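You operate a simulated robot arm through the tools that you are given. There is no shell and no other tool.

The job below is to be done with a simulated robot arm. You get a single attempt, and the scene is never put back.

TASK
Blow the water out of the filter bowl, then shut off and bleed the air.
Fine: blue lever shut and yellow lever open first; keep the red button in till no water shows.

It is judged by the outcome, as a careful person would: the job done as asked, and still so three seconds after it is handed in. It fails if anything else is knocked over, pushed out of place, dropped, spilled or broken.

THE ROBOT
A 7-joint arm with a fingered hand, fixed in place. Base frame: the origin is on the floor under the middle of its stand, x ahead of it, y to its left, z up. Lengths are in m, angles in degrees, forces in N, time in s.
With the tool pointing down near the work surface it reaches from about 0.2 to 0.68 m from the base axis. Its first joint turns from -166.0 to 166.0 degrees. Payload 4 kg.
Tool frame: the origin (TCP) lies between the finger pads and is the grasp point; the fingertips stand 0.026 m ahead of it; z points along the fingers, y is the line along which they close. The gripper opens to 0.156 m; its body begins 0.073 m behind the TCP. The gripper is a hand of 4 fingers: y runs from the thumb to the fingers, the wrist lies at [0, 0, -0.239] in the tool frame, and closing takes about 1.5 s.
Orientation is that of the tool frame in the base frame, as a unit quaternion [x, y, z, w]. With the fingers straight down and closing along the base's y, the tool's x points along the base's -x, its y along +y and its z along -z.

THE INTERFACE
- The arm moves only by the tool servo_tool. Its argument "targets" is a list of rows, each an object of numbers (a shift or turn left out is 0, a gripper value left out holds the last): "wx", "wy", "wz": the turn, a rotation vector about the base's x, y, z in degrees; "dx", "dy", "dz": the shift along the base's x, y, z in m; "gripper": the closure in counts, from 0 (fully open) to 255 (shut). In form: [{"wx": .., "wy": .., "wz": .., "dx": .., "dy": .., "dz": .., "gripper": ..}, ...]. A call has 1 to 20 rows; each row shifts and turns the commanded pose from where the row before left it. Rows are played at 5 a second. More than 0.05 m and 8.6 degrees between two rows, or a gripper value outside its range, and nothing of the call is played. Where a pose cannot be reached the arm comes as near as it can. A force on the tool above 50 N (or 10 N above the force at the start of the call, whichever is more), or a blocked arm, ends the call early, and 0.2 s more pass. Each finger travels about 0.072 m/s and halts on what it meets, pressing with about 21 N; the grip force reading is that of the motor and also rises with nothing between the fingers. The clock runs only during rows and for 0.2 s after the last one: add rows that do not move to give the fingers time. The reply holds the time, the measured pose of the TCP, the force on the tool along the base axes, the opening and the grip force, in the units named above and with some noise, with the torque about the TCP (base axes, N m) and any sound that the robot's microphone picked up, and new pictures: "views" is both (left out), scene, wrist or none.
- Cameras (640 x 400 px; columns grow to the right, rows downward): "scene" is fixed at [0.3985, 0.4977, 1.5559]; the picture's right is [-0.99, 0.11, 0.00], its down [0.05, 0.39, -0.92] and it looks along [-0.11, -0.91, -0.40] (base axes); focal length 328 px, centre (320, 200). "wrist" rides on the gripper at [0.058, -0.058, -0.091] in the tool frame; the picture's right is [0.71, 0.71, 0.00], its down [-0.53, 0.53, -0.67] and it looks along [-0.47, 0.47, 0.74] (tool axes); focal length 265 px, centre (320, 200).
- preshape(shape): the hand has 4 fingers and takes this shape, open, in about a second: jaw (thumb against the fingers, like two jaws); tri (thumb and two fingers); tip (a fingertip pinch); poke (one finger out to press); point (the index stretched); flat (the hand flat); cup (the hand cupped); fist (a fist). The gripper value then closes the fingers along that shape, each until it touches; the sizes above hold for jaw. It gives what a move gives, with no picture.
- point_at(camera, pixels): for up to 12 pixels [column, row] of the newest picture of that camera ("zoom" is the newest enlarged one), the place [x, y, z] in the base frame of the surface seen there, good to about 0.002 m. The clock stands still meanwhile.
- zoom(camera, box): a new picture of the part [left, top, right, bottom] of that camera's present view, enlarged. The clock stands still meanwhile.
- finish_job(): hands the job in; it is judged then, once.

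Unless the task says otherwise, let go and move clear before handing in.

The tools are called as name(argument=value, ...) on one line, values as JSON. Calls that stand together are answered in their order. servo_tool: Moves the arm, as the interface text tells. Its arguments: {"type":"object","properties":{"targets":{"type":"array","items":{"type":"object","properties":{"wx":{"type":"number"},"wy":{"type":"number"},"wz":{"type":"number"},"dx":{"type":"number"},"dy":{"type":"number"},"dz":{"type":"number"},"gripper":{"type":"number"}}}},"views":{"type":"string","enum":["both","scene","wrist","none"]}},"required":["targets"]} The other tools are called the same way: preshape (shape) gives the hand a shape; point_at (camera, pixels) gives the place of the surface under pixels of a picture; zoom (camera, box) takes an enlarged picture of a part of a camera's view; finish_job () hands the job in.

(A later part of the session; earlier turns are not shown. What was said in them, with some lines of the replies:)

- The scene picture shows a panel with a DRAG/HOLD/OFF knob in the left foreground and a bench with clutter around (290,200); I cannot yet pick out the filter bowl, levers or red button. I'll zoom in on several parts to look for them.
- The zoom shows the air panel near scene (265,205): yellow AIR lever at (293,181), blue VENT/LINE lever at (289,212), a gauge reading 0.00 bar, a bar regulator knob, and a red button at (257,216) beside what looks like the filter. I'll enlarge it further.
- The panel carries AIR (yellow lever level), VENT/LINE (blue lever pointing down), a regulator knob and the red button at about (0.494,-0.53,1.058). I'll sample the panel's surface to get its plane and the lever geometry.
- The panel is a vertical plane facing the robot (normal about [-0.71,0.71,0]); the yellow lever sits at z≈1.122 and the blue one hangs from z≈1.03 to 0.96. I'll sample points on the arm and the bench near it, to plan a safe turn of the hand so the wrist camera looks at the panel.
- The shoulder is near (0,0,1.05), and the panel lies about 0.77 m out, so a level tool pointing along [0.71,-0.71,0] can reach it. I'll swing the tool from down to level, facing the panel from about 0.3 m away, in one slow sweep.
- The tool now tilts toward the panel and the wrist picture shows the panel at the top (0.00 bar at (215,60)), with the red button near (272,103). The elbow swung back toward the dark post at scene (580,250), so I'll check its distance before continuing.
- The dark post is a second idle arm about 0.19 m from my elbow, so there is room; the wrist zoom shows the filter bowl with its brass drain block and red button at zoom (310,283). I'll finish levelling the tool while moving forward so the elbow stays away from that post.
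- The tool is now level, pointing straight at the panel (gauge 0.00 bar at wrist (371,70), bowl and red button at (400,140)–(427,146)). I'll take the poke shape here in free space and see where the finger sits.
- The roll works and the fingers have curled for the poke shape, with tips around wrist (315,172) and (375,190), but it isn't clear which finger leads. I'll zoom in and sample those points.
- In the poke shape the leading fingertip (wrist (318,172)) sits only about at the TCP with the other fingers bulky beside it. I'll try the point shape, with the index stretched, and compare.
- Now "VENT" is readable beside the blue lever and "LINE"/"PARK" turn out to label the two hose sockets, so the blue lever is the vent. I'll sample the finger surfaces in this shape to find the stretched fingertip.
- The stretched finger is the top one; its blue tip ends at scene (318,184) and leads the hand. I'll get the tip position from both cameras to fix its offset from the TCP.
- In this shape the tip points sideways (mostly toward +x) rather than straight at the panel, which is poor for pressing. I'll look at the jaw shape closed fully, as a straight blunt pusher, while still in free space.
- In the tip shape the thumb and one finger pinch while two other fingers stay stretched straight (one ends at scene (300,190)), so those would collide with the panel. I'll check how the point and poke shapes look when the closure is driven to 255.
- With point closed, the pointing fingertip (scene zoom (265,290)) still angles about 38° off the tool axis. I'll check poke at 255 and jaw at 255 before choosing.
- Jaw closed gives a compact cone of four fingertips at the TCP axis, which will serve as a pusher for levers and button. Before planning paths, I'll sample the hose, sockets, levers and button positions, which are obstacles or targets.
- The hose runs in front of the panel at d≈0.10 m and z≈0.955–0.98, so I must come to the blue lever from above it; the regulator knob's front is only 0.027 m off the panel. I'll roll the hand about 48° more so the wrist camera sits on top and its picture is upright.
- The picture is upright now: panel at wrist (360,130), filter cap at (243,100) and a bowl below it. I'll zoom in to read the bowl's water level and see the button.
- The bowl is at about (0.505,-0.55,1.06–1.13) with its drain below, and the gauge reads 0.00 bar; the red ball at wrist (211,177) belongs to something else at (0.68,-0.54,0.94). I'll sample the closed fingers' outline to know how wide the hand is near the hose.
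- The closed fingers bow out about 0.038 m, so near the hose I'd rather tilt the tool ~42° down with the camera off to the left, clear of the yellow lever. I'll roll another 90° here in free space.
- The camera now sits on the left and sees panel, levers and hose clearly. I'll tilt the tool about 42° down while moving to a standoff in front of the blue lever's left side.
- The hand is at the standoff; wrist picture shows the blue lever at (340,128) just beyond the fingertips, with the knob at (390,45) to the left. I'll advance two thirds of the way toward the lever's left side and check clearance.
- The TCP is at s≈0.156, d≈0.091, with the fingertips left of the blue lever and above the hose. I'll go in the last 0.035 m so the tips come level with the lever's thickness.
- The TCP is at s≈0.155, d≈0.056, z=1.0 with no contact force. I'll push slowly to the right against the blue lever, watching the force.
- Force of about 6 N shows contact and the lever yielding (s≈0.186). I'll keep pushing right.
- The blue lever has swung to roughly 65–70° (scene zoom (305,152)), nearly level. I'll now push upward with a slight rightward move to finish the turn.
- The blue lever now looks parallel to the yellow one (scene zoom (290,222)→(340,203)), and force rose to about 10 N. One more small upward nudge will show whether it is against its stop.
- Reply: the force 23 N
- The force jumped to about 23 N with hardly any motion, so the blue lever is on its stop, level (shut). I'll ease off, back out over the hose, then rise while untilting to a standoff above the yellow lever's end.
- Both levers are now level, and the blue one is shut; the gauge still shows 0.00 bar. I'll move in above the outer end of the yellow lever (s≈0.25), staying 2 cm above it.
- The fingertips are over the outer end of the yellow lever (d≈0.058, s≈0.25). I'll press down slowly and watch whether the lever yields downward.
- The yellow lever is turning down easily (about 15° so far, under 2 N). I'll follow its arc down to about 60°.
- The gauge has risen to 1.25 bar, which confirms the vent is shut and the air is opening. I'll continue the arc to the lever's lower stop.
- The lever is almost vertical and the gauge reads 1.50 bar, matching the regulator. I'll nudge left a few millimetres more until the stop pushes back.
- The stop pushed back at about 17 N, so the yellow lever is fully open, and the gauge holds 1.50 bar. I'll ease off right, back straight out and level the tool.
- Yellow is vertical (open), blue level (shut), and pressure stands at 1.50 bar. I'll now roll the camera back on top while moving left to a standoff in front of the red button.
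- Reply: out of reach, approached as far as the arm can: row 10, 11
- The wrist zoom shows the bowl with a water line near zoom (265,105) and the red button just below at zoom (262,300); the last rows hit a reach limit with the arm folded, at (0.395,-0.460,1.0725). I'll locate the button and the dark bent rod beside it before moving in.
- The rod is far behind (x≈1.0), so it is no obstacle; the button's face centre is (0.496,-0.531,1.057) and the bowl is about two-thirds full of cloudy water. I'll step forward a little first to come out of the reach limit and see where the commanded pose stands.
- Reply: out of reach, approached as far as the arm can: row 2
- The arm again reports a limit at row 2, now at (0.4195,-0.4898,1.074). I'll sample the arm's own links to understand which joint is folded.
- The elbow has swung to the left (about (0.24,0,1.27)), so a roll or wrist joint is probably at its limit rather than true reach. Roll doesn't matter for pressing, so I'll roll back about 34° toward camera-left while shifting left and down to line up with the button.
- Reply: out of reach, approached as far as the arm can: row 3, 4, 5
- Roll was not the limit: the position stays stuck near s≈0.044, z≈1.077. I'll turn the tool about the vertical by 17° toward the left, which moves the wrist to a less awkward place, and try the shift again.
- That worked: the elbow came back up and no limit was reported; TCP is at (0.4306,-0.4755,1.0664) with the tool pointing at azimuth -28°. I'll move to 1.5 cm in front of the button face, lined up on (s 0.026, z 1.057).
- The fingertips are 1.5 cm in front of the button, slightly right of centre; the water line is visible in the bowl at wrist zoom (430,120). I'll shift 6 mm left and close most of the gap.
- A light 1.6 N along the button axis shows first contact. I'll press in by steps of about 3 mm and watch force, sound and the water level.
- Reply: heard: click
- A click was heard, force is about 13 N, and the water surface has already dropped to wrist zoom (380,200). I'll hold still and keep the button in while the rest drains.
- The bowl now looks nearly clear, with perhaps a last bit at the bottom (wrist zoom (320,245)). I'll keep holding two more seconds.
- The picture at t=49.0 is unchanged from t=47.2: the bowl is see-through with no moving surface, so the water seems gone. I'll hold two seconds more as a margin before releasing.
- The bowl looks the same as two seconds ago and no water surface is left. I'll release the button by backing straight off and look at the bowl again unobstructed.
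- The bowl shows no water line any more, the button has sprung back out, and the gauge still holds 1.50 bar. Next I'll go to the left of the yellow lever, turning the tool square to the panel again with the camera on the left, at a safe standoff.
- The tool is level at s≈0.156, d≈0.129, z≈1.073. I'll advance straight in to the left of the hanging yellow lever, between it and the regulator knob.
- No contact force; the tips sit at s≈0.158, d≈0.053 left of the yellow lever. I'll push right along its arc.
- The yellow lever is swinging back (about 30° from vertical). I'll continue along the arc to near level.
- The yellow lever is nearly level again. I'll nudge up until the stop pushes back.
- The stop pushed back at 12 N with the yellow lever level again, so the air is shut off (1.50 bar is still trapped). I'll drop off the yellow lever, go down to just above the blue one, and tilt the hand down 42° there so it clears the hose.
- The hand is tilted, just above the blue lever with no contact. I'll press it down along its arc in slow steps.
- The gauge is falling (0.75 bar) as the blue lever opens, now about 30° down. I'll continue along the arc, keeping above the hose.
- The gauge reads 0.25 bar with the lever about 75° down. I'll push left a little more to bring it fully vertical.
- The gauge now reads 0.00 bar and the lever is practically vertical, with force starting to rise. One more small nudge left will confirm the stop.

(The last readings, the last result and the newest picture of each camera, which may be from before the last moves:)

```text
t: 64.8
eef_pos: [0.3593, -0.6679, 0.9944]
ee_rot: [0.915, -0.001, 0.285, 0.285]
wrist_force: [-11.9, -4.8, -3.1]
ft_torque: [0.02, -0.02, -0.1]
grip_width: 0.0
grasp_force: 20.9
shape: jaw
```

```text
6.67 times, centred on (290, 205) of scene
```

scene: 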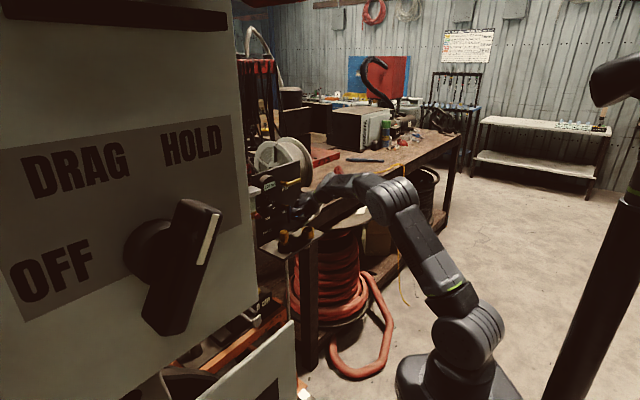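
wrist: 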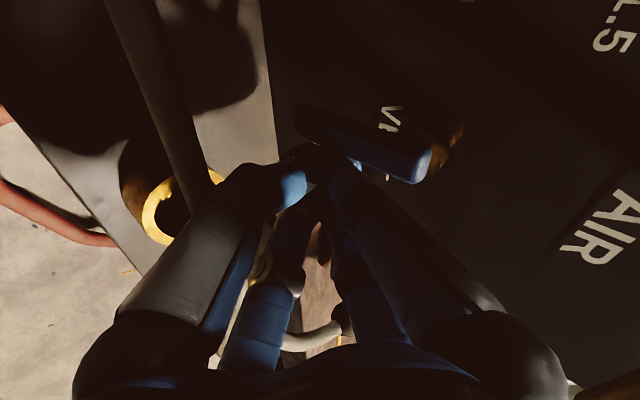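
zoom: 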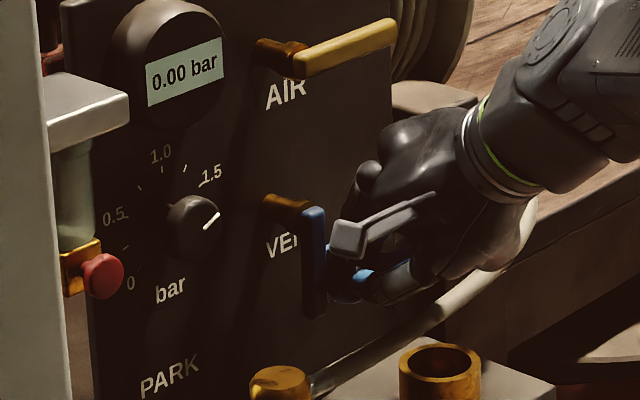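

The stop pushed back at about 12 N: blue lever vertical (open), yellow level (shut), gauge 0.00 bar. I'll ease off to the right and back the hand out over the hose, well clear of the panel.

servo_tool(targets=[{"dx": -0.0045, "dy": -0.0045, "dz": 0.002}, {"dx": -0.0085, "dy": 0.0085, "dz": 0.006}, {"dx": -0.0141, "dy": 0.0141, "dz": 0.015}, {"dx": -0.0141, "dy": 0.0141, "dz": 0.015}, {"dx": -0.0141, "dy": 0.0141, "dz": 0.015}, {"dx": -0.0141, "dy": 0.0141, "dz": 0.015}, {"dx": -0.0141, "dy": 0.0141, "dz": 0.018}, {"dx": -0.0141, "dy": 0.0141, "dz": 0.018}, {"dx": -0.0141, "dy": 0.0141, "dz": 0.018}, {}])

zoom(camera="scene", box=[240, 170, 330, 240])

```text
t: 67.0
eef_pos: [0.2476, -0.5634, 1.1164]
ee_rot: [0.915, 0.0, 0.285, 0.285]
wrist_force: [0.4, 0.2, -0.7]
ft_torque: [-0.01, -0.02, -0.03]
grip_width: 0.0002
grasp_force: 21.1
shape: jaw
```

scene: 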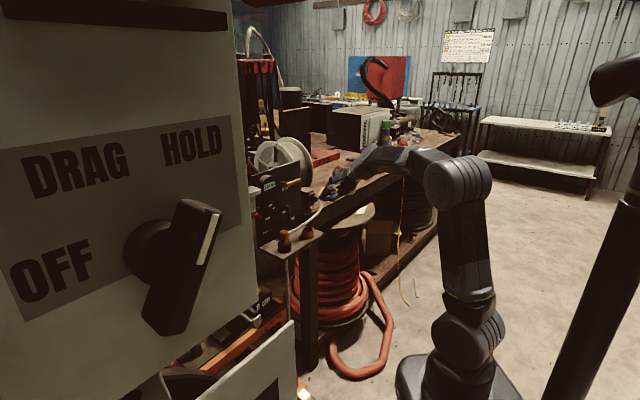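
wrist: 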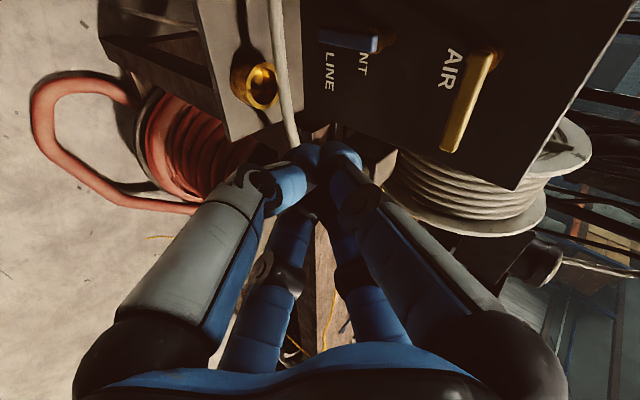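

```text
5.71 times, centred on (285, 205) of scene
```

zoom: 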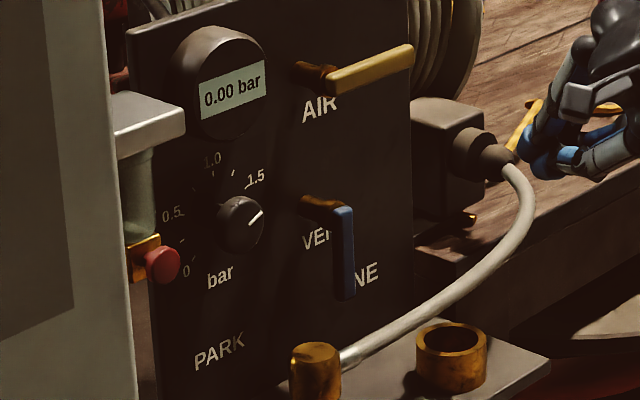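

Everything stands as wanted: yellow level, blue vertical, 0.00 bar, plug, hose and regulator untouched. I'll take one more careful look at the bowl for any remaining water before finishing.

zoom(camera="scene", box=[244, 188, 268, 220])

servo_tool(targets=[{"wx": -6, "wy": -6, "dz": 0.012}, {"wx": -6, "wy": -6, "dz": 0.012}, {"wx": -6, "wy": -6, "dz": 0.012}, {"wx": -6, "wy": -6, "dz": 0.012}, {"wx": -6, "wy": -6, "dz": 0.012}, {"wx": 6, "wy": -6, "dx": 0.003, "dy": 0.012}, {"wx": 6, "wy": -6, "dx": 0.003, "dy": 0.012}, {"wx": 6, "wy": -6, "dx": 0.003, "dy": 0.012}, {"wx": 6, "wy": -6, "dx": 0.003, "dy": 0.012}, {"wx": 6, "wy": -6, "dx": 0.003, "dy": 0.012}, {"wx": 6, "wy": -6, "dx": 0.003, "dy": 0.012}, {"wx": 6, "wy": -6, "dx": 0.003, "dy": 0.012}, {"wx": 6, "wy": -6, "dx": 0.003, "dy": 0.012}, {"wx": 6, "wy": -6, "dx": 0.003, "dy": 0.012}, {"wx": 6, "wy": -6, "dx": 0.003, "dy": 0.012}, {}])

```text
12.50 times, centred on (256, 204) of scene
```

zoom: 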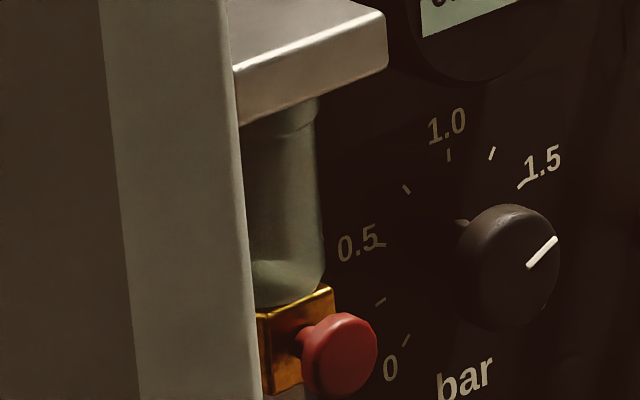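

```text
t: 70.4
eef_pos: [0.2791, -0.4447, 1.1768]
ee_rot: [0.521, -0.477, 0.707, 0.031]
wrist_force: [-0.6, 0.1, 0.2]
ft_torque: [0.0, -0.02, -0.04]
grip_width: 0.0002
grasp_force: 21.3
shape: jaw
```

scene: 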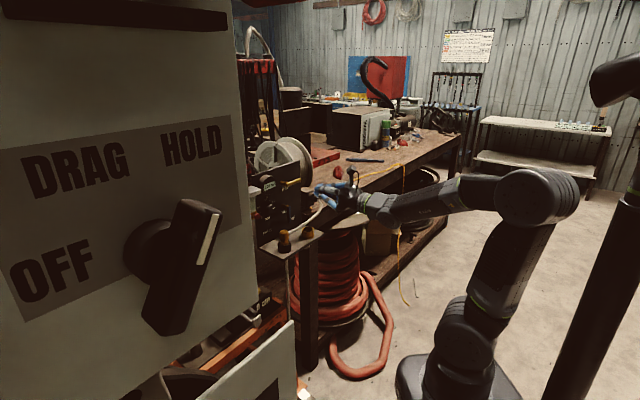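
wrist: 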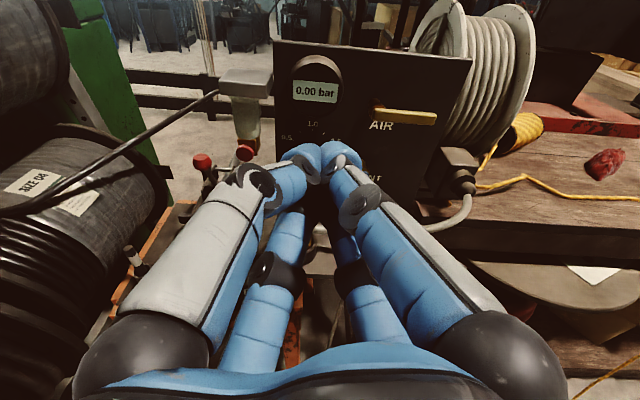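

The hand is well clear and the wrist picture shows the bowl at (245,115) with the gauge at 0.00 bar. I'll zoom in on the bowl to compare it with the earlier full view.

zoom(camera="wrist", box=[205, 60, 285, 165])

zoom(camera="wrist", box=[225, 85, 273, 155])

```text
3.81 times, centred on (245, 112) of wrist
```

zoom: 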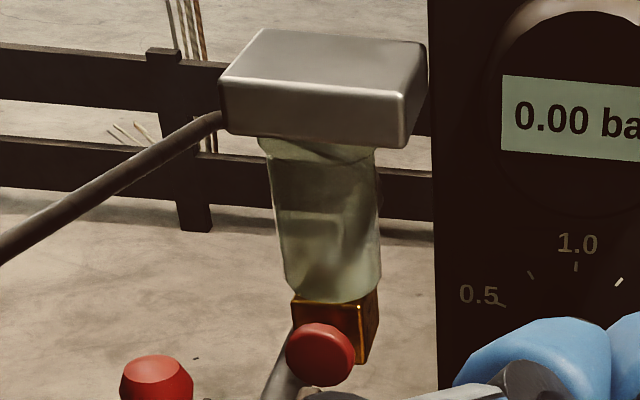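

```text
5.71 times, centred on (249, 120) of wrist
```

zoom: 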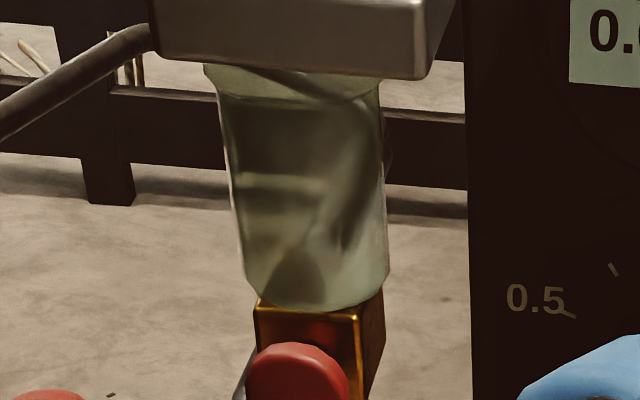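

The bowl is see-through down to its base with no water line, the button is out, the yellow lever is shut, the blue vent is open and the gauge reads 0.00 bar. The hand is clear of everything, so I hand the job in.

finish_job()

```text
The job is handed in.
```

The job is done and handed in: the filter bowl shows no water, the air is shut off, and the gauge reads 0.00 bar.

- **Setup:** I shut the blue lever first, then opened the yellow one. Pressure rose to 1.50 bar.
- **Blowing out:** I held the red button in for about five seconds. The water line dropped out of sight in the first second or so, and nothing changed after that. The button sprang back out when I let go.
- **Shut-off and bleed:** I shut the yellow lever, then opened the blue one. The gauge fell from 1.50 to 0.00 bar.

I pushed each lever until it met its stop. In the last pictures the hose, the parked plug and the pressure knob were as I found them. The hand is clear of the panel.
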